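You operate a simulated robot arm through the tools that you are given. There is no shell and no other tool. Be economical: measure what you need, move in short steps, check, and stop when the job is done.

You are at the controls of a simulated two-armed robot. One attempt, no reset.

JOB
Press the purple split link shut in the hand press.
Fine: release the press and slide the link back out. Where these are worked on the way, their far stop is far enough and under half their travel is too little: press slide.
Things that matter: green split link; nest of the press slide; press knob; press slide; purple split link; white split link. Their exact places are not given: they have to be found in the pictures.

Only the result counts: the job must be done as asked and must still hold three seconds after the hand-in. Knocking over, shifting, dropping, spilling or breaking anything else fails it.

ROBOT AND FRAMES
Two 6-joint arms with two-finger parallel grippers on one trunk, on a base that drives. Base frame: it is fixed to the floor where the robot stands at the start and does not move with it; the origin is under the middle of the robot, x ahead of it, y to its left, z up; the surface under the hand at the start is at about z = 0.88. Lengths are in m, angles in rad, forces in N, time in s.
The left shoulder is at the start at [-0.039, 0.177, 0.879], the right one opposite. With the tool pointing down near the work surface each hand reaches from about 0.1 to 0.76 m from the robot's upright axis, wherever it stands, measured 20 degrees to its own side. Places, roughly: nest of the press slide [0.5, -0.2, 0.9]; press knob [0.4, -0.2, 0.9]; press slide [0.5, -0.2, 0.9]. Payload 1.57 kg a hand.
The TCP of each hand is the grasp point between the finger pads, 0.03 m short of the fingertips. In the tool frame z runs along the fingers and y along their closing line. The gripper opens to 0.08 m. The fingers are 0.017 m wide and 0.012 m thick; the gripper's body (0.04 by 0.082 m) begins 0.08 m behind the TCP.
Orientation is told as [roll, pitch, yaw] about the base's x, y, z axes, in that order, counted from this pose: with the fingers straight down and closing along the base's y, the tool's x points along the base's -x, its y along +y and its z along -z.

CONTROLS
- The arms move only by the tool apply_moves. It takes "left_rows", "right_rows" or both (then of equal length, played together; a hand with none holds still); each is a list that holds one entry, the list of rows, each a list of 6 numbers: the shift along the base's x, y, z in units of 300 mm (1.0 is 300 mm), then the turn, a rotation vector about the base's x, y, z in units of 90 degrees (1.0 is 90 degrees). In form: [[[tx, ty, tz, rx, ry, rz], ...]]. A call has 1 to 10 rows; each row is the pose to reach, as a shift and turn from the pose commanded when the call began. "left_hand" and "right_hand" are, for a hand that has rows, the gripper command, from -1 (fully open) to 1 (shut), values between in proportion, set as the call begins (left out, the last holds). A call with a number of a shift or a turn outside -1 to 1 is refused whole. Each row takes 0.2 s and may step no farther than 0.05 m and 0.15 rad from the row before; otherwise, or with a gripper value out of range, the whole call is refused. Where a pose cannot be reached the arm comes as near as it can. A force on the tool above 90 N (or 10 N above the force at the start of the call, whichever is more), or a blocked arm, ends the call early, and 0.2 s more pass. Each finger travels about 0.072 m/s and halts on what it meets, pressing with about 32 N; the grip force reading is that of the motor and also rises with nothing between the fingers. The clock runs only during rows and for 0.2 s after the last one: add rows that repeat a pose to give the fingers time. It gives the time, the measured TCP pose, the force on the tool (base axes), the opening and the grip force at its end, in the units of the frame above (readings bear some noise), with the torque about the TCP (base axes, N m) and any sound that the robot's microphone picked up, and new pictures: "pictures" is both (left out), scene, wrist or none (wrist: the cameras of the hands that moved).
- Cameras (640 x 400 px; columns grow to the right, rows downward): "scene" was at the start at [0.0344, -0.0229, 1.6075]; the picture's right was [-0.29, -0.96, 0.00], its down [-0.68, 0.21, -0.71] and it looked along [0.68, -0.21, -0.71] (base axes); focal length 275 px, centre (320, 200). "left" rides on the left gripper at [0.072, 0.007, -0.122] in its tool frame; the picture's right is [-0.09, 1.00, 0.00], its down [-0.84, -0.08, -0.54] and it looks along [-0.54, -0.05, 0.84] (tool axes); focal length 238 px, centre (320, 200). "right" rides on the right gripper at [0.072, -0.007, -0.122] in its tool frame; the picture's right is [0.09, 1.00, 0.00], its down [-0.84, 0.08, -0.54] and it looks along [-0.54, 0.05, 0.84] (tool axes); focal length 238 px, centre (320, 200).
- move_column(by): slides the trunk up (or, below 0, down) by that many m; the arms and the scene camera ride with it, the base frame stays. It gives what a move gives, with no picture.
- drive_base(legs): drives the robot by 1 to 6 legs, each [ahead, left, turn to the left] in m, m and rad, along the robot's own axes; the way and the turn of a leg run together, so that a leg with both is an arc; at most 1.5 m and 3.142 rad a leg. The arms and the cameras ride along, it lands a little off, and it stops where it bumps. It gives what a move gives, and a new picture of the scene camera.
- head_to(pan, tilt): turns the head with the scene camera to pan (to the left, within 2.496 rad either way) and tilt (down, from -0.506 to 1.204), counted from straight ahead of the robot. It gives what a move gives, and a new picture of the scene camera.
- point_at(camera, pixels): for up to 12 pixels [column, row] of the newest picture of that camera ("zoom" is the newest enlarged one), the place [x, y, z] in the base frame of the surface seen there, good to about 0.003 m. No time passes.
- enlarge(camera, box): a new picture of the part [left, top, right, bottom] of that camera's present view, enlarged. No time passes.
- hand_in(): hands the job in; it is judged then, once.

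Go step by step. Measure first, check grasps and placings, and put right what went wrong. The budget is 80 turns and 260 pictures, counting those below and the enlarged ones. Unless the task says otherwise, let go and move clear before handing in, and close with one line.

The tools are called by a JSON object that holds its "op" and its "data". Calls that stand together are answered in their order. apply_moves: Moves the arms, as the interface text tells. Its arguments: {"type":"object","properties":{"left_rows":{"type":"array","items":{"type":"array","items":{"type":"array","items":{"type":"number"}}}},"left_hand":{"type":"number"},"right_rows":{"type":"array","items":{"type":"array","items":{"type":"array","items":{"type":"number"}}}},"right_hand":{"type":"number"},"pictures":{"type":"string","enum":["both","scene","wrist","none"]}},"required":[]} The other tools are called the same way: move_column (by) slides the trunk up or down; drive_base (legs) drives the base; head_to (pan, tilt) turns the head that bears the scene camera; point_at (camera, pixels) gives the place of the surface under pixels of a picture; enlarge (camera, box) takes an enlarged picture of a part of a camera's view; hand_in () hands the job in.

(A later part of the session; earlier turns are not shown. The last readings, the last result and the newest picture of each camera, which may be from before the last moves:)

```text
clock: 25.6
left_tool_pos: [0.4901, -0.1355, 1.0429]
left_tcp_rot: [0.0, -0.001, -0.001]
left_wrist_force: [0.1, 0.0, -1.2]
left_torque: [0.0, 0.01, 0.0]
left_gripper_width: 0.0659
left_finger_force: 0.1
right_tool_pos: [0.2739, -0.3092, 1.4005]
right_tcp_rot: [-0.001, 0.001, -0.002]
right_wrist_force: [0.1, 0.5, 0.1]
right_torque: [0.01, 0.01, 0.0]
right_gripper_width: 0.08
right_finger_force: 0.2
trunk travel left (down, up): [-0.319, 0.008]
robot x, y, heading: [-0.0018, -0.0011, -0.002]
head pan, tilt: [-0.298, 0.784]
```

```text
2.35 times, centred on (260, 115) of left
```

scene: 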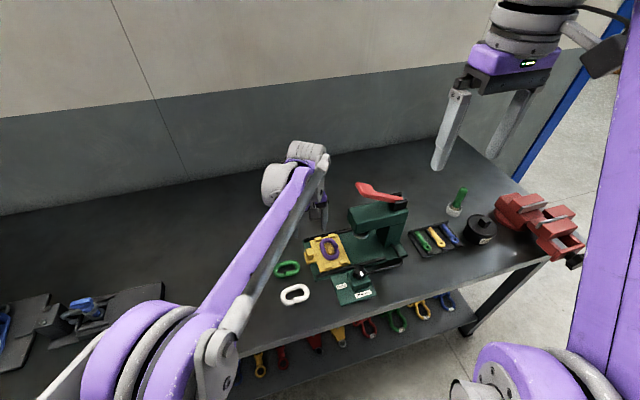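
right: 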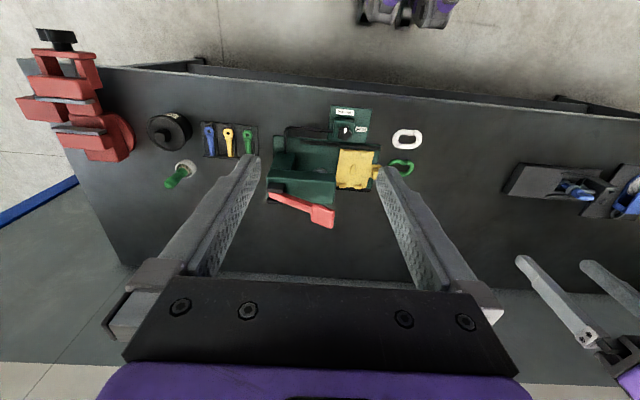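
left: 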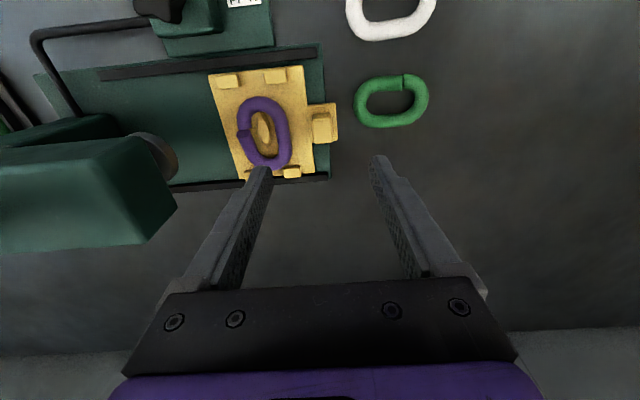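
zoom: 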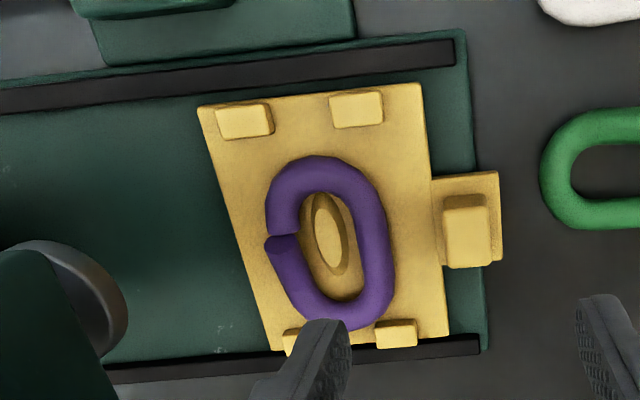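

The link lies in the nest around the boss. I'll measure how well it is centred.

{"op": "point_at", "data": {"camera": "zoom", "pixels": [[318, 172], [345, 315], [282, 205], [375, 235], [320, 200], [340, 270], [245, 133], [357, 125], [397, 325], [467, 205], [450, 235], [487, 235]]}}

{"op": "enlarge", "data": {"camera": "scene", "box": [290, 220, 390, 310]}}

```text
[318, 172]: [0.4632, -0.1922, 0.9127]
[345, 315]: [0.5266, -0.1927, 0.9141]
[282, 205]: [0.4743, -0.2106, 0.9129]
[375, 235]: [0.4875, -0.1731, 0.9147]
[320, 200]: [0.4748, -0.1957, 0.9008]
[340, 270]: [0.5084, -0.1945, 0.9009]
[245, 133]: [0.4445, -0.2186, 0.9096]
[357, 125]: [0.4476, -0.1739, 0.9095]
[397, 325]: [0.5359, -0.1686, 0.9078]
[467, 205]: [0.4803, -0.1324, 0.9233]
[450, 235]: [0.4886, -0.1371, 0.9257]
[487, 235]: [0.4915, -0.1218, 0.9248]
```

```text
4.44 times, centred on (340, 265) of scene
```

zoom: 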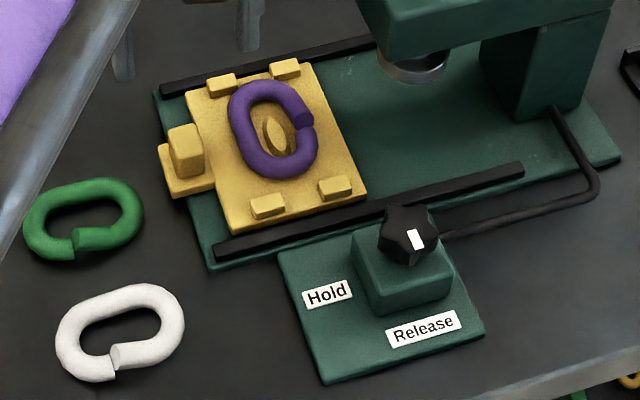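

The link is centred within about 3 mm, and the knob mark points toward "Release". I'll locate the ram to find the slide's travel before gripping the tab.

{"op": "point_at", "data": {"camera": "zoom", "pixels": [[385, 68], [415, 80], [445, 65], [415, 72], [370, 20], [390, 50], [185, 150], [185, 130], [172, 165], [408, 225], [417, 238], [390, 240]]}}

{"op": "enlarge", "data": {"camera": "scene", "box": [330, 250, 390, 310]}}

```text
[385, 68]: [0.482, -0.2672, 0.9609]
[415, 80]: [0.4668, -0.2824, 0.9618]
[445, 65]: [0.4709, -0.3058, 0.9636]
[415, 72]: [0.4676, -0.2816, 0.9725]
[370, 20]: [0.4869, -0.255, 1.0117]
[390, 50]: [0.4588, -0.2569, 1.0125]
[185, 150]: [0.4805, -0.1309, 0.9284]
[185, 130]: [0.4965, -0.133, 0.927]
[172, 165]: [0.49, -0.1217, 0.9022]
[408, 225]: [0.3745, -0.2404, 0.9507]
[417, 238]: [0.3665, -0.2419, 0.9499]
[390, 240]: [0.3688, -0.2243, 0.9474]
```

```text
6.67 times, centred on (360, 280) of scene
```

zoom: 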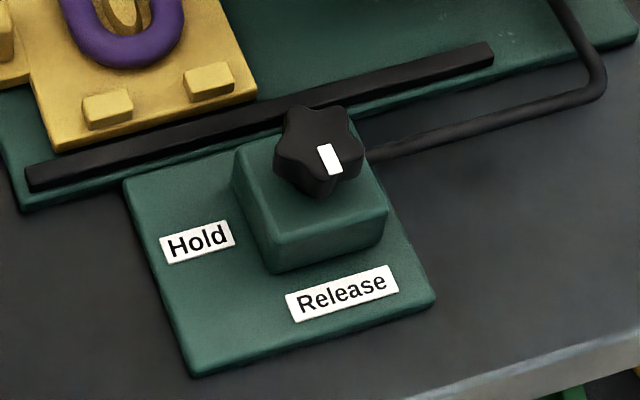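

The knob points to Release and needs a clockwise quarter turn to Hold. The ram is at y ≈ −0.287, so the slide travels about 0.092 m. I'll turn the left hand to close along x on the tab pillar (0.490, −0.129).

{"op": "apply_moves", "data": {"left_rows": [[[0, 0.01, 0, 0, 0, -0.09], [0, 0.02, 0, 0, 0, -0.18], [0, 0.03, 0, 0, 0, -0.27], [0, 0.04, 0, 0, 0, -0.36], [0, 0.04, 0, 0, 0, -0.45], [0, 0.04, 0, 0, 0, -0.54], [0, 0.04, 0, 0, 0, -0.63], [0, 0.04, 0, 0, 0, -0.72], [0, 0.04, 0, 0, 0, -0.81], [0, 0.04, 0, 0, 0, -0.9]]], "left_hand": -0.25, "pictures": "none"}}

{"op": "apply_moves", "data": {"left_rows": [[[0, 0, 0, 0, 0, -0.09], [0, 0, 0, 0, 0, -0.1]]], "pictures": "none"}}

{"op": "apply_moves", "data": {"left_rows": [[[0, 0, 0, -0.08, 0, 0], [0, 0, -0.08, -0.16, 0, 0], [0, 0, -0.15, -0.16, 0, 0], [0, 0, -0.15, -0.16, 0, 0]]], "pictures": "wrist"}}

{"op": "enlarge", "data": {"camera": "left", "box": [220, 80, 420, 230]}}

```text
clock: 27.8
left_tool_pos: [0.4899, -0.1245, 1.0386]
left_tcp_rot: [0.001, 0.0, -1.418]
left_wrist_force: [1.2, 0.6, -0.9]
left_torque: [0.02, 0.02, 0.02]
left_gripper_width: 0.0502
left_finger_force: 0.1
right_tool_pos: [0.2744, -0.3103, 1.3996]
right_tcp_rot: [0.0, 0.0, -0.001]
right_wrist_force: [0.0, -0.3, -0.1]
right_torque: [-0.01, 0.01, 0.0]
right_gripper_width: 0.08
right_finger_force: 0.0
trunk travel left (down, up): [-0.319, 0.008]
robot x, y, heading: [-0.0032, 0.0, -0.003]
head pan, tilt: [-0.298, 0.784]
```

```text
clock: 28.4
left_tool_pos: [0.4911, -0.1228, 1.0392]
left_tcp_rot: [-0.001, 0.0, -1.573]
left_wrist_force: [-0.1, -0.1, 0.0]
left_torque: [-0.02, 0.0, 0.0]
left_gripper_width: 0.0499
left_finger_force: 0.0
right_tool_pos: [0.2728, -0.3116, 1.3995]
right_tcp_rot: [0.0, 0.0, -0.001]
right_wrist_force: [-0.2, 0.5, 0.6]
right_torque: [0.0, -0.02, 0.02]
right_gripper_width: 0.0802
right_finger_force: 0.0
trunk travel left (down, up): [-0.319, 0.008]
robot x, y, heading: [0.0001, 0.0029, 0.001]
head pan, tilt: [-0.298, 0.784]
```

```text
clock: 29.4
left_tool_pos: [0.49, -0.1245, 0.9935]
left_tcp_rot: [-0.002, -0.252, -1.572]
left_wrist_force: [0.4, -0.5, -0.1]
left_torque: [0.01, 0.0, 0.03]
left_gripper_width: 0.0499
left_finger_force: 0.1
right_tool_pos: [0.275, -0.3103, 1.4012]
right_tcp_rot: [0.0, 0.0, 0.001]
right_wrist_force: [0.8, 0.4, 0.0]
right_torque: [0.01, -0.02, -0.04]
right_gripper_width: 0.0801
right_finger_force: 0.0
trunk travel left (down, up): [-0.319, 0.008]
robot x, y, heading: [-0.0014, 0.0005, 0.004]
head pan, tilt: [-0.298, 0.784]
```

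left: 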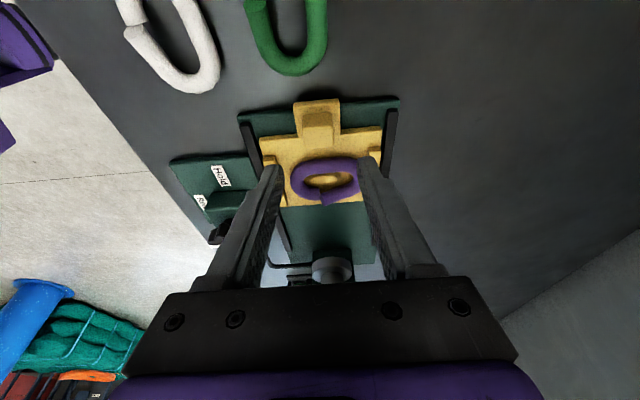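

```text
2.67 times, centred on (320, 155) of left
```

zoom: 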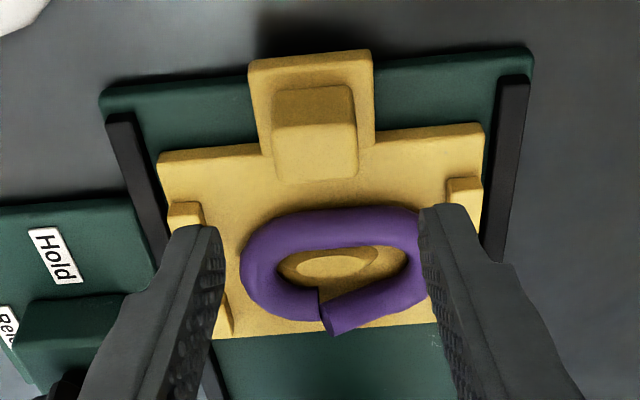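

Measuring the pillar before closing on it.

{"op": "point_at", "data": {"camera": "zoom", "pixels": [[285, 100], [345, 100], [315, 93], [315, 120], [285, 130], [348, 130], [315, 170], [310, 65], [290, 250], [365, 250]]}}

```text
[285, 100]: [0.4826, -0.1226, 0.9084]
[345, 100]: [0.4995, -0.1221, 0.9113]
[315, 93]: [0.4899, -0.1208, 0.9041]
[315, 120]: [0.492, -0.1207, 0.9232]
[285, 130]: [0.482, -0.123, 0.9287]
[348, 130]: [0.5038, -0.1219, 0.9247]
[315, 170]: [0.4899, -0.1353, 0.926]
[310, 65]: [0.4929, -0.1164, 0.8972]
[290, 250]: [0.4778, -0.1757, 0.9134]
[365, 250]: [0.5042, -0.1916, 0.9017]
```

The pillar spans x 0.479–0.504 and y −0.138 to −0.121, with its top at 0.926. I'll descend and grip it.

{"op": "apply_moves", "data": {"left_rows": [[[0.002, 0, -0.08, 0, 0, 0], [0.002, 0, -0.15, 0, 0, 0], [0.002, 0.003, -0.19, 0, 0, 0], [0.002, 0.003, -0.19, 0, 0, 0]]], "pictures": "none"}}

{"op": "apply_moves", "data": {"left_rows": [[[0, 0, 0, 0, 0, 0], [0, 0, 0, 0, 0, 0], [0, 0, 0, 0, 0, 0], [0, 0, 0, 0, 0, 0]]], "left_hand": 1, "pictures": "both"}}

{"op": "enlarge", "data": {"camera": "left", "box": [220, 80, 420, 230]}}

```text
clock: 30.4
left_tool_pos: [0.4892, -0.1226, 0.9352]
left_tcp_rot: [0.0, -0.251, -1.574]
left_wrist_force: [1.1, -0.1, -0.3]
left_torque: [0.0, 0.02, -0.03]
left_gripper_width: 0.0502
left_finger_force: 0.1
right_tool_pos: [0.2737, -0.3096, 1.4]
right_tcp_rot: [-0.001, 0.0, 0.0]
right_wrist_force: [-0.5, 0.8, -0.1]
right_torque: [-0.02, -0.02, 0.01]
right_gripper_width: 0.0799
right_finger_force: 0.1
trunk travel left (down, up): [-0.319, 0.008]
robot x, y, heading: [-0.0031, 0.0004, -0.001]
head pan, tilt: [-0.298, 0.784]
```

```text
clock: 31.4
left_tool_pos: [0.4905, -0.1236, 0.9359]
left_tcp_rot: [-0.001, -0.251, -1.572]
left_wrist_force: [-0.4, 0.6, -2.9]
left_torque: [-0.1, 0.01, 0.07]
left_gripper_width: 0.0261
left_finger_force: 37.4
right_tool_pos: [0.2747, -0.3103, 1.4012]
right_tcp_rot: [-0.001, 0.0, 0.0]
right_wrist_force: [-0.6, 0.8, 0.2]
right_torque: [-0.02, -0.06, -0.02]
right_gripper_width: 0.08
right_finger_force: 0.0
trunk travel left (down, up): [-0.319, 0.008]
robot x, y, heading: [-0.0002, 0.0012, 0.001]
head pan, tilt: [-0.298, 0.784]
```

scene: 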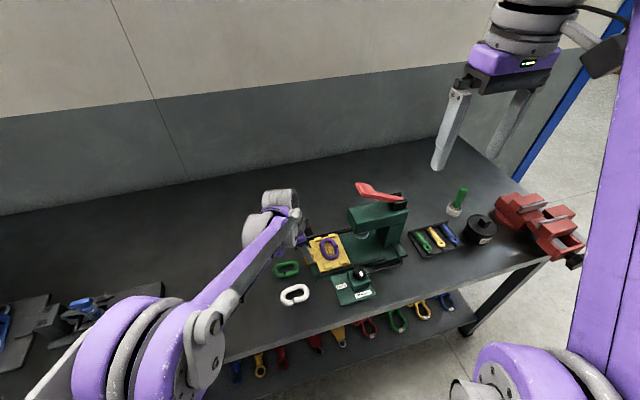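
left: 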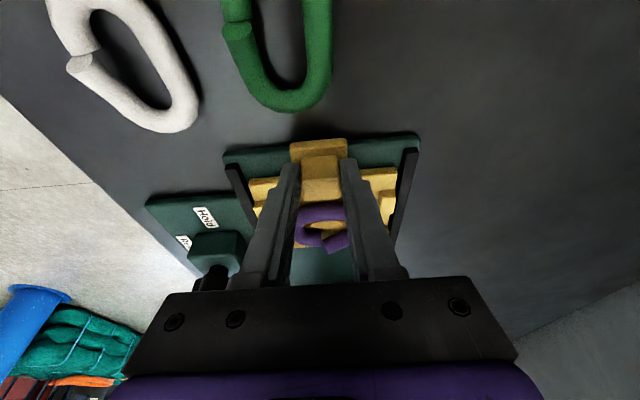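

```text
2.67 times, centred on (320, 155) of left
```

zoom: 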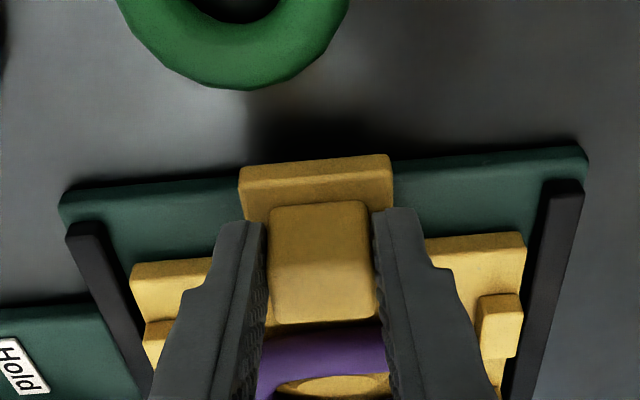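

The tab is gripped (0.026 m). I'll push the slide in slowly toward −y.

{"op": "apply_moves", "data": {"left_rows": [[[0, -0.02, 0, 0, 0, 0], [0, -0.045, 0, 0, 0, 0], [0, -0.07, 0, 0, 0, 0], [0, -0.095, 0, 0, 0, 0], [0, -0.12, 0, 0, 0, 0], [0, -0.145, 0, 0, 0, 0], [0, -0.17, 0, 0, 0, 0], [0, -0.19, 0, 0, 0, 0], [0, -0.2, 0, 0, 0, 0]]], "pictures": "both"}}

{"op": "enlarge", "data": {"camera": "scene", "box": [290, 180, 420, 290]}}

```text
clock: 33.4
left_tool_pos: [0.4905, -0.1831, 0.9374]
left_tcp_rot: [-0.002, -0.249, -1.572]
left_wrist_force: [-20.5, 0.4, -26.4]
left_torque: [0.41, 0.35, -0.1]
left_gripper_width: 0.0257
left_finger_force: 37.2
right_tool_pos: [0.2727, -0.3124, 1.4006]
right_tcp_rot: [0.001, 0.0, 0.0]
right_wrist_force: [0.5, -0.2, 0.3]
right_torque: [-0.02, 0.01, -0.01]
right_gripper_width: 0.08
right_finger_force: 0.1
trunk travel left (down, up): [-0.319, 0.008]
robot x, y, heading: [0.0026, 0.0011, 0.002]
head pan, tilt: [-0.298, 0.784]
```

scene: 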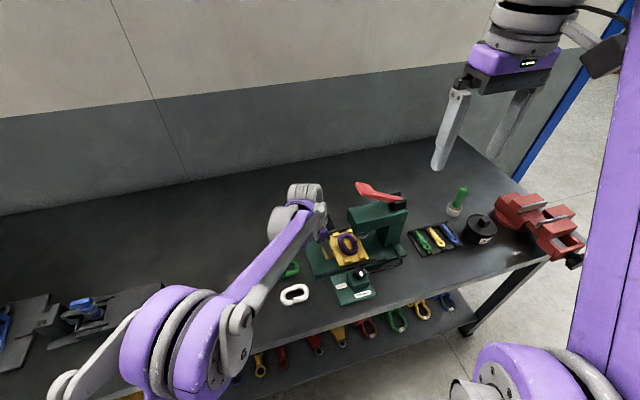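
left: 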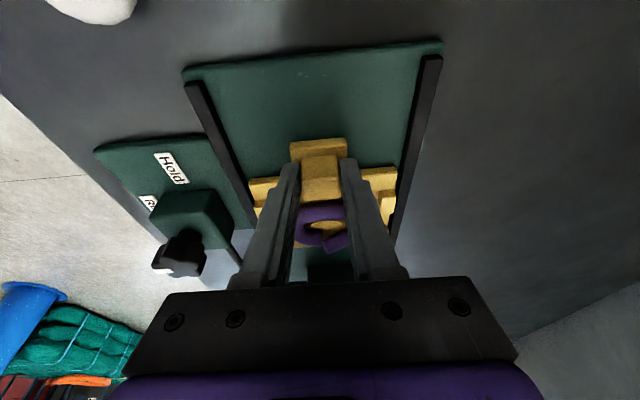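

```text
3.64 times, centred on (355, 235) of scene
```

zoom: 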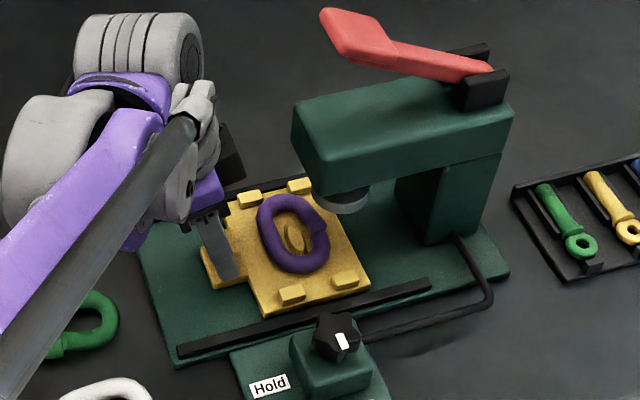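

Slid 0.06 m, with the link moving along. There is a little side load, so I'll relax x and z slightly and push on to the stop.

{"op": "apply_moves", "data": {"left_rows": [[[-0.004, -0.015, -0.004, 0, 0, 0], [-0.005, -0.03, -0.004, 0, 0, 0], [-0.006, -0.05, -0.004, 0, 0, 0], [-0.006, -0.07, -0.004, 0, 0, 0], [-0.006, -0.09, -0.004, 0, 0, 0], [-0.006, -0.1, -0.004, 0, 0, 0], [-0.006, -0.1, -0.004, 0, 0, 0]]], "pictures": "both"}}

{"op": "enlarge", "data": {"camera": "scene", "box": [290, 180, 420, 290]}}

```text
clock: 35.0
left_tool_pos: [0.4899, -0.2125, 0.937]
left_tcp_rot: [0.004, -0.252, -1.572]
left_wrist_force: [2.6, 0.8, 22.6]
left_torque: [-0.01, 0.1, 0.12]
left_gripper_width: 0.0256
left_finger_force: 36.7
right_tool_pos: [0.2714, -0.3097, 1.4006]
right_tcp_rot: [-0.001, -0.002, 0.0]
right_wrist_force: [-0.4, 0.2, 0.6]
right_torque: [-0.03, -0.01, -0.01]
right_gripper_width: 0.0796
right_finger_force: 0.0
trunk travel left (down, up): [-0.319, 0.008]
robot x, y, heading: [0.0001, -0.0003, -0.003]
head pan, tilt: [-0.298, 0.784]
```

scene: 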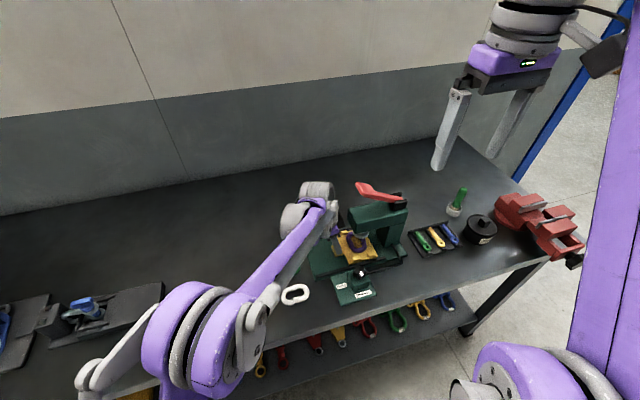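
left: 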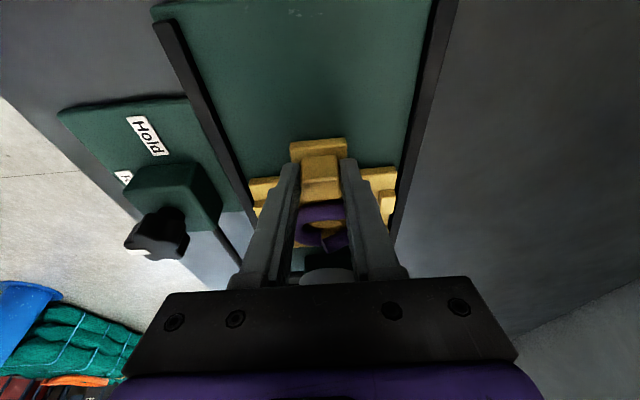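

```text
3.64 times, centred on (355, 235) of scene
```

zoom: 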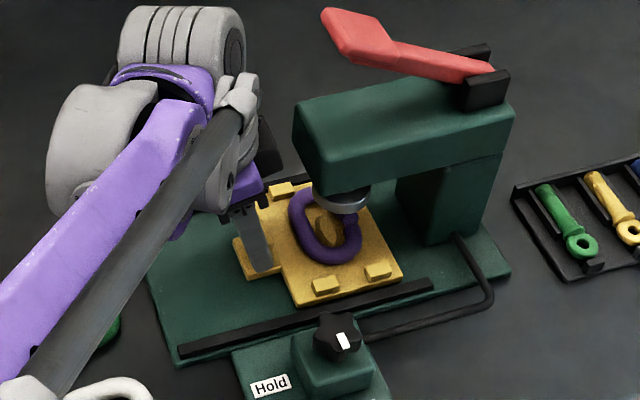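

No end stop felt yet after 0.09 m, and the ram is still slightly right of the link. I'll keep pushing.

{"op": "apply_moves", "data": {"left_rows": [[[0, -0.015, 0.002, 0, 0, 0], [0, -0.03, 0.002, 0, 0, 0], [0, -0.045, 0.002, 0, 0, 0], [0, -0.06, 0.002, 0, 0, 0], [0, -0.075, 0.002, 0, 0, 0], [0, -0.09, 0.002, 0, 0, 0], [0, -0.1, 0.002, 0, 0, 0]]], "pictures": "both"}}

{"op": "enlarge", "data": {"camera": "scene", "box": [290, 180, 420, 290]}}

```text
clock: 36.6
left_tool_pos: [0.4898, -0.2351, 0.9351]
left_tcp_rot: [0.0, -0.251, -1.571]
left_wrist_force: [-8.7, 47.6, -10.6]
left_torque: [-1.94, -0.93, -0.37]
left_gripper_width: 0.0258
left_finger_force: 37.3
right_tool_pos: [0.2733, -0.3043, 1.4018]
right_tcp_rot: [-0.006, 0.001, 0.0]
right_wrist_force: [0.1, 0.3, -1.1]
right_torque: [0.02, -0.02, 0.0]
right_gripper_width: 0.0802
right_finger_force: 0.1
trunk travel left (down, up): [-0.319, 0.008]
robot x, y, heading: [0.0025, 0.0029, -0.001]
head pan, tilt: [-0.298, 0.784]
```

scene: 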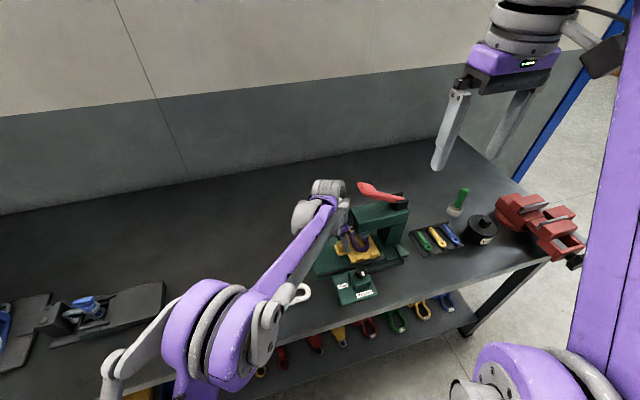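
left: 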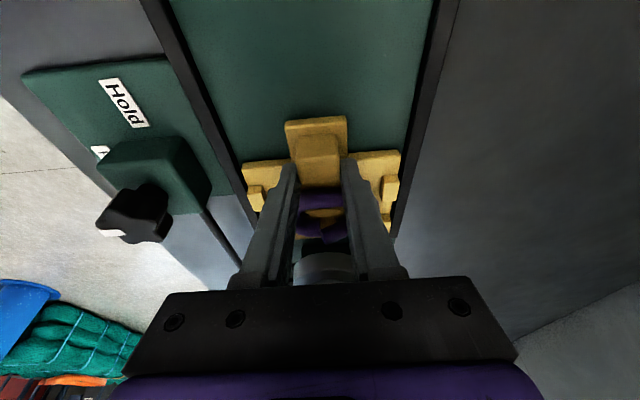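

```text
3.64 times, centred on (355, 235) of scene
```

zoom: 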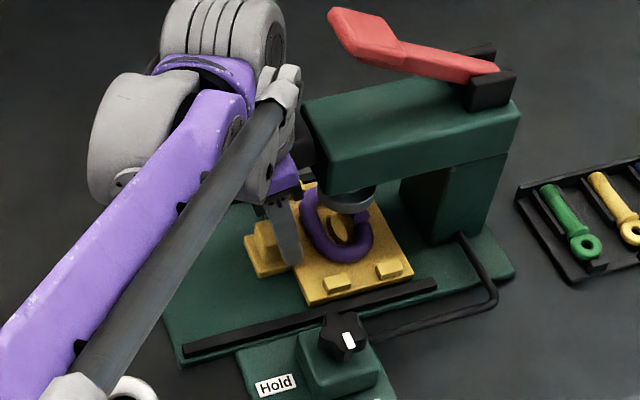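

A 47 N reaction along y, with the fingers slipping on the pillar, indicates the slide is at its stop. The scene view shifted uniformly from a slight sway of the robot. I'll back off the load and measure.

{"op": "apply_moves", "data": {"left_rows": [[[0, 0.02, 0, 0, 0, 0], [0, 0.035, 0, 0, 0, 0]]], "left_hand": -0.1, "pictures": "none"}}

{"op": "apply_moves", "data": {"left_rows": [[[0, 0, 0.05, 0, 0, 0], [0, 0.02, 0.12, 0, 0, 0], [0, 0.1, 0.2, 0, 0, 0], [0, 0.22, 0.26, 0, 0, 0], [0, 0.36, 0.3, 0, 0, 0], [0, 0.5, 0.34, 0, 0, 0], [0, 0.64, 0.36, 0, 0, 0], [0, 0.64, 0.36, 0, 0, 0]]], "pictures": "both"}}

{"op": "enlarge", "data": {"camera": "scene", "box": [290, 180, 420, 290]}}

{"op": "enlarge", "data": {"camera": "left", "box": [200, 150, 420, 300]}}

```text
clock: 37.2
left_tool_pos: [0.4878, -0.2351, 0.9377]
left_tcp_rot: [0.002, -0.255, -1.575]
left_wrist_force: [2.0, 3.7, 0.4]
left_torque: [-0.31, 0.2, 0.09]
left_gripper_width: 0.0442
left_finger_force: 0.1
right_tool_pos: [0.2743, -0.3108, 1.4008]
right_tcp_rot: [0.002, 0.0, -0.002]
right_wrist_force: [-0.1, -0.9, -0.3]
right_torque: [-0.05, 0.03, 0.0]
right_gripper_width: 0.0799
right_finger_force: 0.0
trunk travel left (down, up): [-0.319, 0.008]
robot x, y, heading: [0.0048, -0.0009, -0.001]
head pan, tilt: [-0.298, 0.784]
```

```text
clock: 39.0
left_tool_pos: [0.4908, -0.04, 1.0405]
left_tcp_rot: [0.001, -0.251, -1.571]
left_wrist_force: [0.1, -0.5, -0.3]
left_torque: [0.01, -0.03, 0.02]
left_gripper_width: 0.044
left_finger_force: 0.1
right_tool_pos: [0.2742, -0.3105, 1.4011]
right_tcp_rot: [0.0, 0.0, -0.001]
right_wrist_force: [0.1, -0.4, -0.1]
right_torque: [0.02, 0.01, -0.01]
right_gripper_width: 0.0801
right_finger_force: 0.0
trunk travel left (down, up): [-0.319, 0.008]
robot x, y, heading: [-0.0012, 0.0026, -0.004]
head pan, tilt: [-0.298, 0.784]
```

scene: 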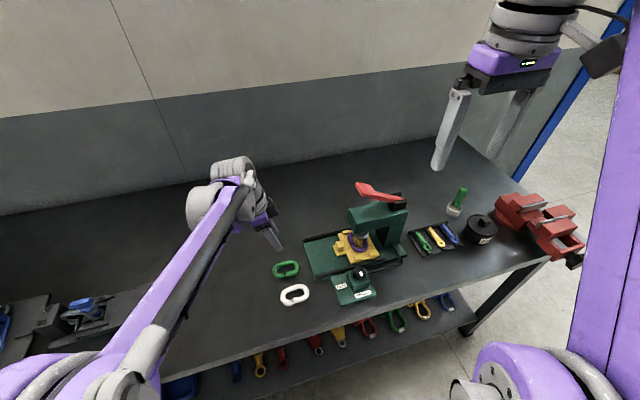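
left: 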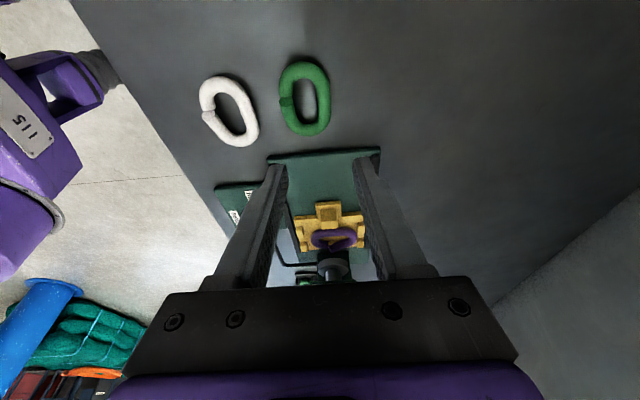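

```text
3.64 times, centred on (355, 235) of scene
```

zoom: 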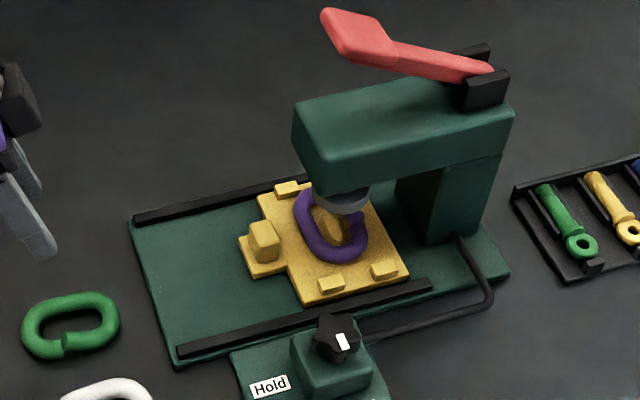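

```text
2.67 times, centred on (310, 225) of left
```

zoom: 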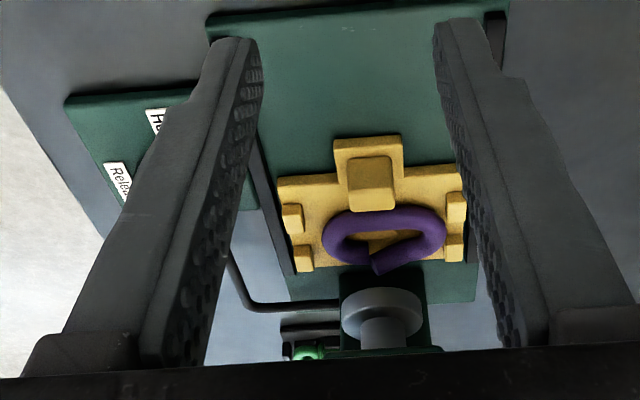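

The press itself has not moved. I'll measure the slide, link and ram positions.

{"op": "point_at", "data": {"camera": "scene", "pixels": [[362, 245], [346, 254], [374, 250], [359, 256], [345, 238], [353, 245], [358, 247], [350, 251], [344, 233], [360, 237], [367, 232], [363, 233]]}}

{"op": "point_at", "data": {"camera": "zoom", "pixels": [[370, 160], [370, 195], [380, 215], [335, 240], [432, 230], [385, 255], [377, 340], [382, 315], [290, 215], [456, 205], [352, 250], [415, 315]]}}

```text
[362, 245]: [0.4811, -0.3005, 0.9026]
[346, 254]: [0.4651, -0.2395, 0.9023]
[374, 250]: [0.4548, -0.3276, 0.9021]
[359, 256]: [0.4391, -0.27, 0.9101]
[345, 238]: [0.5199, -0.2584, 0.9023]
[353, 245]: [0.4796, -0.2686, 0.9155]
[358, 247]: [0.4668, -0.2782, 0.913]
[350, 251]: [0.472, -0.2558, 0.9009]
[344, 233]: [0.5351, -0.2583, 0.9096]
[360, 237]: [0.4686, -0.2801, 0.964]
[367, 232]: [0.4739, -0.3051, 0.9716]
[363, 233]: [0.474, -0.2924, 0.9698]
```

```text
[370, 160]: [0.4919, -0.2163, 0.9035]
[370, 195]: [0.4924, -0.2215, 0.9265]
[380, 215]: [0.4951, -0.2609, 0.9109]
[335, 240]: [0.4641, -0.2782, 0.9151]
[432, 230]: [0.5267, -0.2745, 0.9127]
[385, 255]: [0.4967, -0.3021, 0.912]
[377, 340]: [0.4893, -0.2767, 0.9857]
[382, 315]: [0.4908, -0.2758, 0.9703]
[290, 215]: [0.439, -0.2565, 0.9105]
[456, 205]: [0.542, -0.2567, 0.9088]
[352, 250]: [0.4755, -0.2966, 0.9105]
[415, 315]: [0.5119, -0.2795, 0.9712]
```

The slide travelled about 0.09 m to its stop, and the nest is under the ram (y ≈ −0.285). Next I'll bring the right hand over the knob, yawed +45° so it can turn −90°.

{"op": "apply_moves", "data": {"right_rows": [[[0.026, 0.02, -0.09, 0, 0, 0.05], [0.052, 0.04, -0.18, 0, 0, 0.1], [0.078, 0.06, -0.27, 0, 0, 0.15], [0.104, 0.08, -0.36, 0, 0, 0.2], [0.13, 0.1, -0.45, 0, 0, 0.25], [0.156, 0.12, -0.54, 0, 0, 0.3], [0.182, 0.14, -0.63, 0, 0, 0.35], [0.208, 0.16, -0.72, 0, 0, 0.4], [0.24, 0.18, -0.81, 0, 0, 0.45], [0.27, 0.2, -0.9, 0, 0, 0.5]]], "right_hand": -0.3, "pictures": "none"}}

{"op": "apply_moves", "data": {"right_rows": [[[0.02, 0.01, -0.07, 0, 0, 0], [0.04, 0.02, -0.14, 0, 0, 0], [0.05, 0.03, -0.2, 0, 0, 0], [0.05, 0.03, -0.2, 0, 0, 0]]], "pictures": "both"}}

{"op": "enlarge", "data": {"camera": "right", "box": [200, 80, 440, 240]}}

```text
clock: 41.2
left_tool_pos: [0.4906, -0.0404, 1.0401]
left_tcp_rot: [0.0, -0.253, -1.572]
left_wrist_force: [-0.3, 0.3, 0.6]
left_torque: [0.02, 0.05, -0.01]
left_gripper_width: 0.0441
left_finger_force: 0.0
right_tool_pos: [0.3533, -0.2474, 1.1321]
right_tcp_rot: [-0.001, 0.0, 0.788]
right_wrist_force: [-0.2, -0.1, 0.5]
right_torque: [-0.01, -0.02, -0.02]
right_gripper_width: 0.0521
right_finger_force: 0.0
trunk travel left (down, up): [-0.319, 0.008]
robot x, y, heading: [-0.0003, 0.0026, 0.004]
head pan, tilt: [-0.298, 0.784]
```

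```text
clock: 42.2
left_tool_pos: [0.4911, -0.0396, 1.0398]
left_tcp_rot: [0.001, -0.25, -1.572]
left_wrist_force: [0.2, -0.3, 0.1]
left_torque: [0.02, 0.01, 0.01]
left_gripper_width: 0.0437
left_finger_force: 0.1
right_tool_pos: [0.3696, -0.2412, 1.0699]
right_tcp_rot: [0.001, -0.002, 0.787]
right_wrist_force: [0.3, 0.5, 0.3]
right_torque: [-0.01, 0.03, 0.02]
right_gripper_width: 0.052
right_finger_force: 0.0
trunk travel left (down, up): [-0.319, 0.008]
robot x, y, heading: [-0.0009, -0.0003, -0.0]
head pan, tilt: [-0.298, 0.784]
```

scene: 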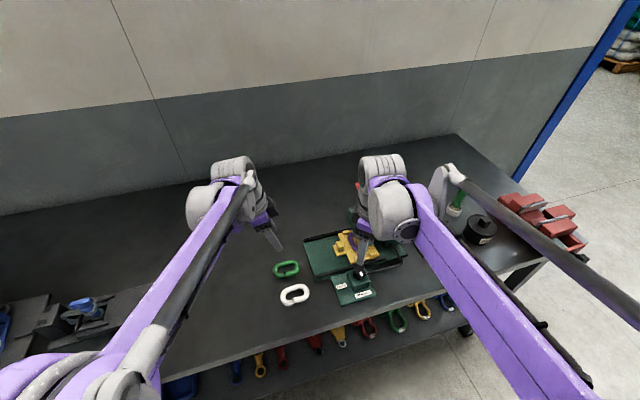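
right: 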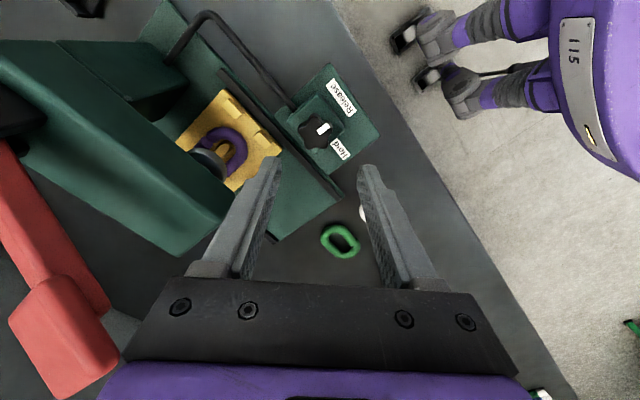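

```text
2.50 times, centred on (320, 160) of right
```

zoom: 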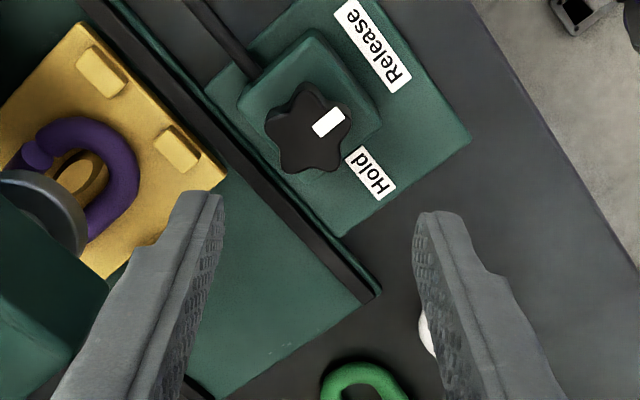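

The knob is a five-lobed star with its mark toward Release (−x). I'll measure its centre and height.

{"op": "point_at", "data": {"camera": "zoom", "pixels": [[300, 95], [345, 110], [340, 155], [300, 165], [272, 130], [308, 132], [330, 122], [260, 80], [310, 50], [350, 140], [270, 150], [365, 100]]}}

```text
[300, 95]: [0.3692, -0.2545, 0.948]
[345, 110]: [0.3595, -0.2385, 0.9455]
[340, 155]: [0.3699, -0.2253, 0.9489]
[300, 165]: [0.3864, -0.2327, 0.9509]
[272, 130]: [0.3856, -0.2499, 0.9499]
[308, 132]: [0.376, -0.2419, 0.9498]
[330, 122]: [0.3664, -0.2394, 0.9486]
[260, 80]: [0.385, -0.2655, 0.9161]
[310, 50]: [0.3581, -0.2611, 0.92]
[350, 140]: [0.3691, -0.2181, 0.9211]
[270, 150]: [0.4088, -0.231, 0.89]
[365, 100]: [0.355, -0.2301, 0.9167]
```

Knob centre is (0.374, −0.240), top 0.950, box top 0.920, with lobes at 180°, ±108° and ±36°. I'll turn to yaw 54° so the jaws sit lobe-on-flat, and descend.

{"op": "apply_moves", "data": {"right_rows": [[[0.01, 0, -0.1, 0, 0, 0.05], [0.02, 0, -0.2, 0, 0, 0.1], [0.02, 0.001, -0.3, 0, 0, 0.1], [0.02, 0.001, -0.36, 0, 0, 0.1], [0.02, 0.001, -0.38, 0, 0, 0.1], [0.02, 0.001, -0.38, 0, 0, 0.1]]], "pictures": "wrist"}}

{"op": "enlarge", "data": {"camera": "right", "box": [220, 100, 420, 240]}}

```text
clock: 43.6
left_tool_pos: [0.4907, -0.0413, 1.0395]
left_tcp_rot: [0.001, -0.251, -1.573]
left_wrist_force: [0.0, -0.4, 1.1]
left_torque: [0.0, -0.01, 0.01]
left_gripper_width: 0.044
left_finger_force: 0.1
right_tool_pos: [0.3764, -0.2418, 0.9558]
right_tcp_rot: [0.0, 0.0, 0.943]
right_wrist_force: [1.1, 0.5, -0.1]
right_torque: [0.0, 0.01, 0.03]
right_gripper_width: 0.052
right_finger_force: 0.0
trunk travel left (down, up): [-0.319, 0.008]
robot x, y, heading: [-0.0001, 0.0007, -0.001]
head pan, tilt: [-0.298, 0.784]
```

right: 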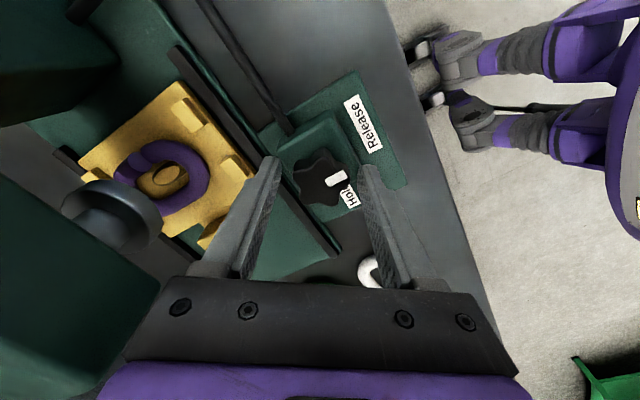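

```text
2.86 times, centred on (320, 170) of right
```

zoom: 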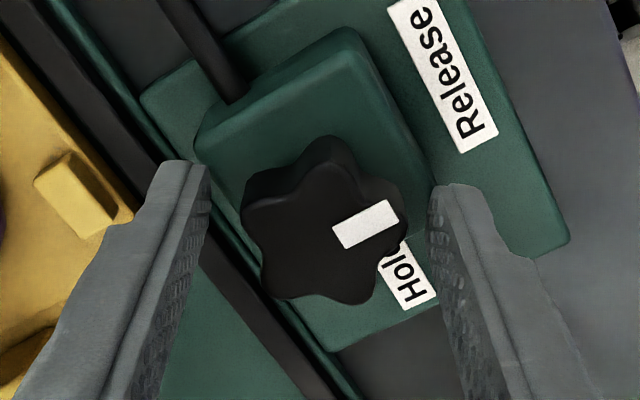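

Checking the knob's centring between the fingers.

{"op": "point_at", "data": {"camera": "zoom", "pixels": [[318, 175], [395, 205], [352, 295], [278, 290], [250, 215], [320, 237], [365, 225]]}}

```text
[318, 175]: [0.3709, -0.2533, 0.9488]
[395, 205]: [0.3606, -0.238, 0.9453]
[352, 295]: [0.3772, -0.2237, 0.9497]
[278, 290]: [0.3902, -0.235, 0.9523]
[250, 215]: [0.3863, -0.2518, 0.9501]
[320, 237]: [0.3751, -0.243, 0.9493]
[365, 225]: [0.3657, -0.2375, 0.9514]
```

The knob centre is within about 1–2 mm of the TCP. I'll close on it.

{"op": "apply_moves", "data": {"right_rows": [[[0, 0, 0, 0, 0, 0], [0, 0, 0, 0, 0, 0], [0, 0, 0, 0, 0, 0]]], "right_hand": 1, "pictures": "wrist"}}

{"op": "enlarge", "data": {"camera": "right", "box": [220, 100, 420, 240]}}

```text
clock: 44.4
left_tool_pos: [0.49, -0.0393, 1.0401]
left_tcp_rot: [-0.001, -0.252, -1.573]
left_wrist_force: [-0.3, -0.5, -0.1]
left_torque: [-0.03, 0.01, -0.03]
left_gripper_width: 0.044
left_finger_force: 0.1
right_tool_pos: [0.3766, -0.2397, 0.9577]
right_tcp_rot: [0.0, 0.002, 0.942]
right_wrist_force: [-3.1, 2.1, -4.4]
right_torque: [0.09, 0.02, -0.05]
right_gripper_width: 0.0349
right_finger_force: 42.4
trunk travel left (down, up): [-0.319, 0.008]
robot x, y, heading: [0.0007, -0.0051, -0.001]
head pan, tilt: [-0.298, 0.784]
```

right: 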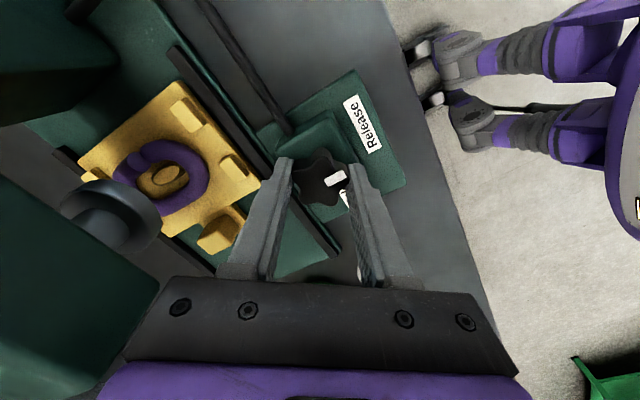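

```text
2.86 times, centred on (320, 170) of right
```

zoom: 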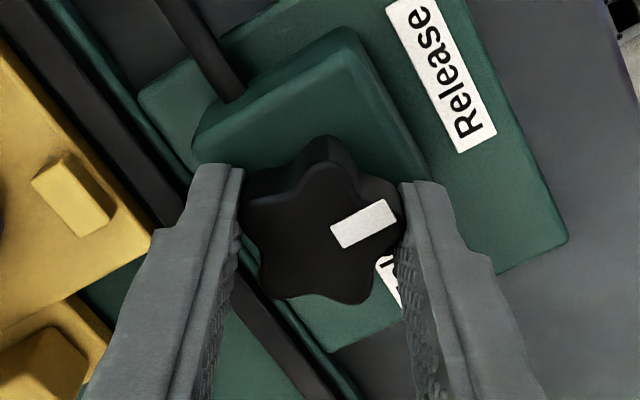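

The knob is gripped (0.035 m). I'll turn it clockwise toward Hold.

{"op": "apply_moves", "data": {"right_rows": [[[0, 0, 0, 0, 0, -0.09], [0, 0, 0, 0, 0, -0.18], [0, 0, 0, 0, 0, -0.27], [0, 0, 0, 0, 0, -0.36], [0, 0, 0, 0, 0, -0.45], [0, 0, 0, 0, 0, -0.54], [0, 0, 0, 0, 0, -0.63], [0, 0, 0, 0, 0, -0.72], [0, 0, 0, 0, 0, -0.81], [0, 0, 0, 0, 0, -0.9]]], "pictures": "wrist"}}

{"op": "enlarge", "data": {"camera": "right", "box": [220, 100, 420, 240]}}

{"op": "enlarge", "data": {"camera": "scene", "box": [290, 180, 420, 310]}}

```text
clock: 46.6
left_tool_pos: [0.491, -0.0403, 1.0384]
left_tcp_rot: [-0.001, -0.251, -1.573]
left_wrist_force: [0.4, 0.6, 0.6]
left_torque: [-0.01, 0.01, 0.04]
left_gripper_width: 0.0438
left_finger_force: 0.1
right_tool_pos: [0.3751, -0.2407, 0.9567]
right_tcp_rot: [0.0, 0.0, -0.473]
right_wrist_force: [6.6, 2.9, -12.2]
right_torque: [-0.47, -1.22, 0.01]
right_gripper_width: 0.0347
right_finger_force: 42.4
trunk travel left (down, up): [-0.319, 0.008]
robot x, y, heading: [-0.0007, 0.0004, -0.0]
head pan, tilt: [-0.298, 0.784]
```

right: 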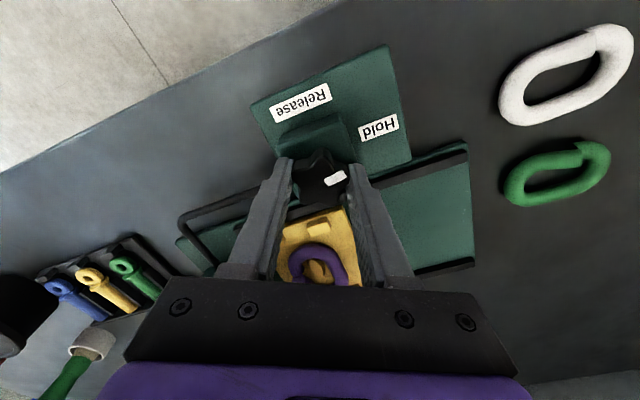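

```text
2.86 times, centred on (320, 170) of right
```

zoom: 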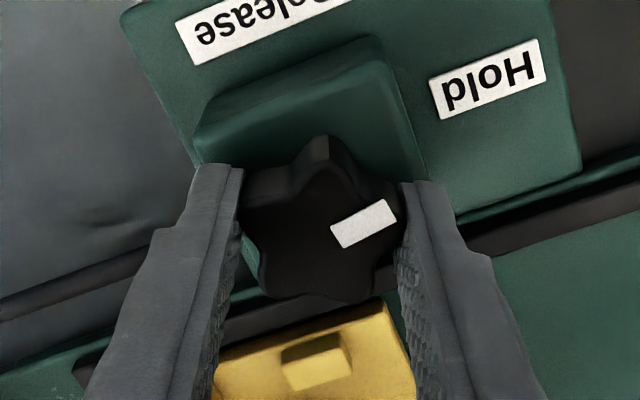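

```text
3.08 times, centred on (355, 245) of scene
```

zoom: 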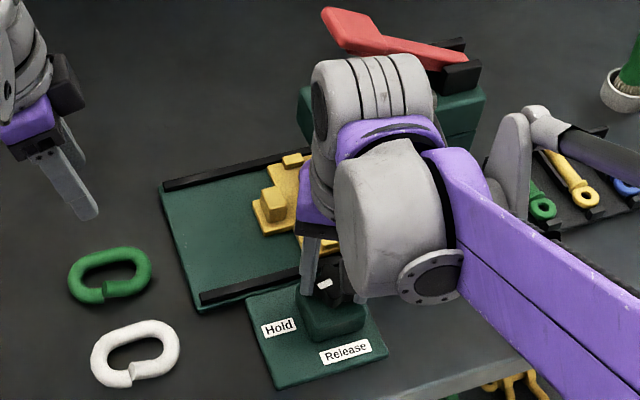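

The knob has turned 81° with no stop felt yet. I'll finish the turn.

{"op": "apply_moves", "data": {"right_rows": [[[0, 0, 0, 0, 0, -0.05], [0, 0, 0, 0, 0, -0.1], [0, 0, 0, 0, 0, -0.13], [0, 0, 0, 0, 0, -0.13]]], "pictures": "wrist"}}

{"op": "enlarge", "data": {"camera": "right", "box": [220, 100, 420, 300]}}

{"op": "enlarge", "data": {"camera": "left", "box": [200, 150, 420, 300]}}

```text
clock: 47.6
left_tool_pos: [0.4909, -0.0395, 1.0398]
left_tcp_rot: [-0.001, -0.251, -1.573]
left_wrist_force: [-0.6, 0.2, 0.6]
left_torque: [0.06, -0.04, -0.04]
left_gripper_width: 0.0437
left_finger_force: 0.1
right_tool_pos: [0.3759, -0.241, 0.956]
right_tcp_rot: [-0.001, 0.002, -0.678]
right_wrist_force: [-2.2, 5.2, -10.7]
right_torque: [0.51, 0.62, 0.37]
right_gripper_width: 0.0346
right_finger_force: 42.3
trunk travel left (down, up): [-0.319, 0.008]
robot x, y, heading: [-0.003, -0.001, 0.0]
head pan, tilt: [-0.298, 0.784]
```

right: 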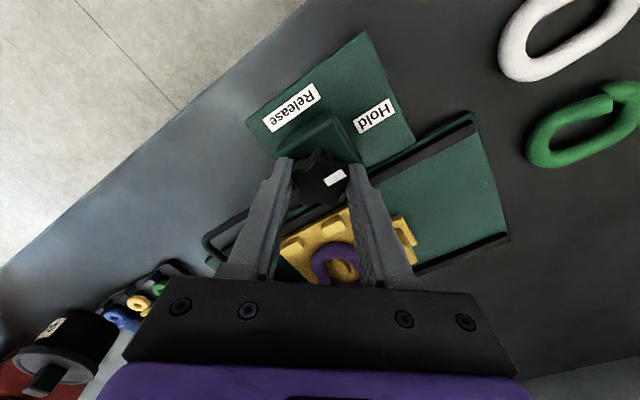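

```text
2.00 times, centred on (320, 200) of right
```

zoom: 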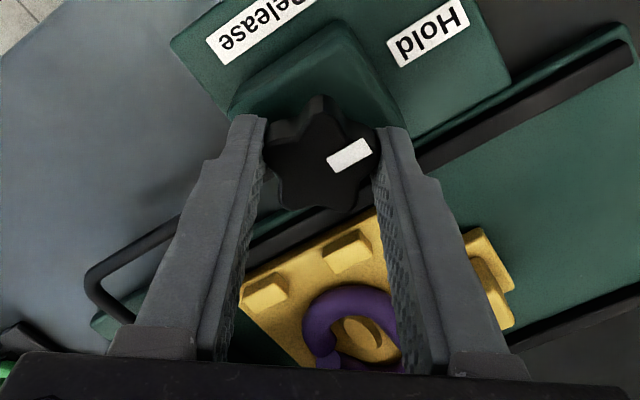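

```text
2.67 times, centred on (310, 225) of left
```

zoom: 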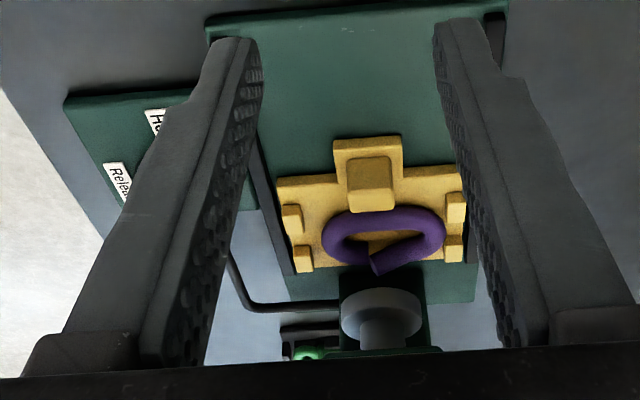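

The ram hasn't moved yet. I'll turn slightly further against the detent and wait a moment.

{"op": "apply_moves", "data": {"right_rows": [[[0, 0, 0, 0, 0, -0.04], [0, 0, 0, 0, 0, -0.08], [0, 0, 0, 0, 0, -0.08], [0, 0, 0, 0, 0, -0.08], [0, 0, 0, 0, 0, -0.08], [0, 0, 0, 0, 0, -0.08], [0, 0, 0, 0, 0, -0.08]]], "pictures": "wrist"}}

{"op": "enlarge", "data": {"camera": "left", "box": [200, 150, 420, 300]}}

{"op": "enlarge", "data": {"camera": "right", "box": [220, 100, 420, 300]}}

```text
clock: 49.2
left_tool_pos: [0.491, -0.0405, 1.0398]
left_tcp_rot: [0.001, -0.251, -1.572]
left_wrist_force: [0.3, 0.4, 0.2]
left_torque: [0.03, -0.01, -0.01]
left_gripper_width: 0.0439
left_finger_force: 0.2
right_tool_pos: [0.3774, -0.2429, 0.9551]
right_tcp_rot: [-0.001, -0.004, -0.799]
right_wrist_force: [8.3, -8.4, 4.5]
right_torque: [-0.58, -0.45, 0.59]
right_gripper_width: 0.0349
right_finger_force: 42.2
trunk travel left (down, up): [-0.319, 0.008]
robot x, y, heading: [0.0006, -0.0019, 0.003]
head pan, tilt: [-0.298, 0.784]
```

right: 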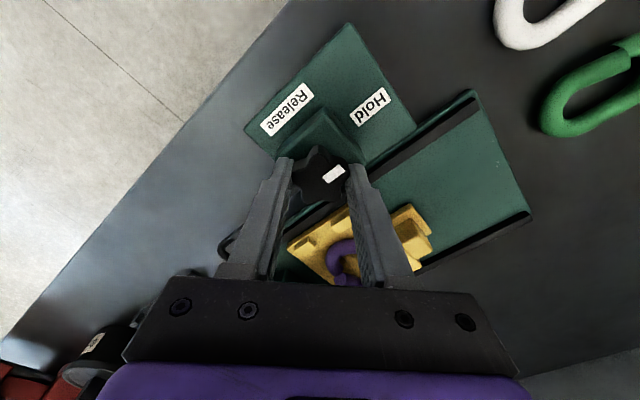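

```text
2.67 times, centred on (310, 225) of left
```

zoom: 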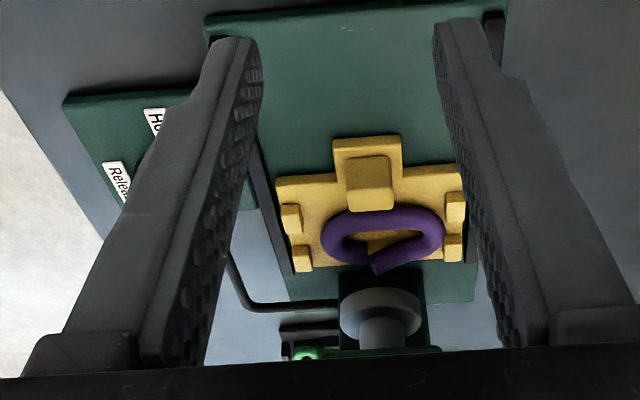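

```text
2.00 times, centred on (320, 200) of right
```

zoom: 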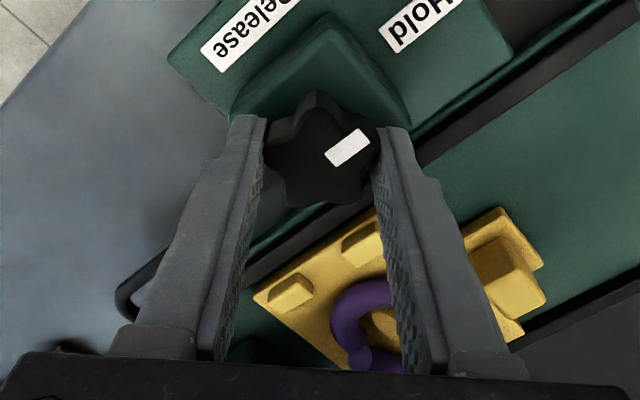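

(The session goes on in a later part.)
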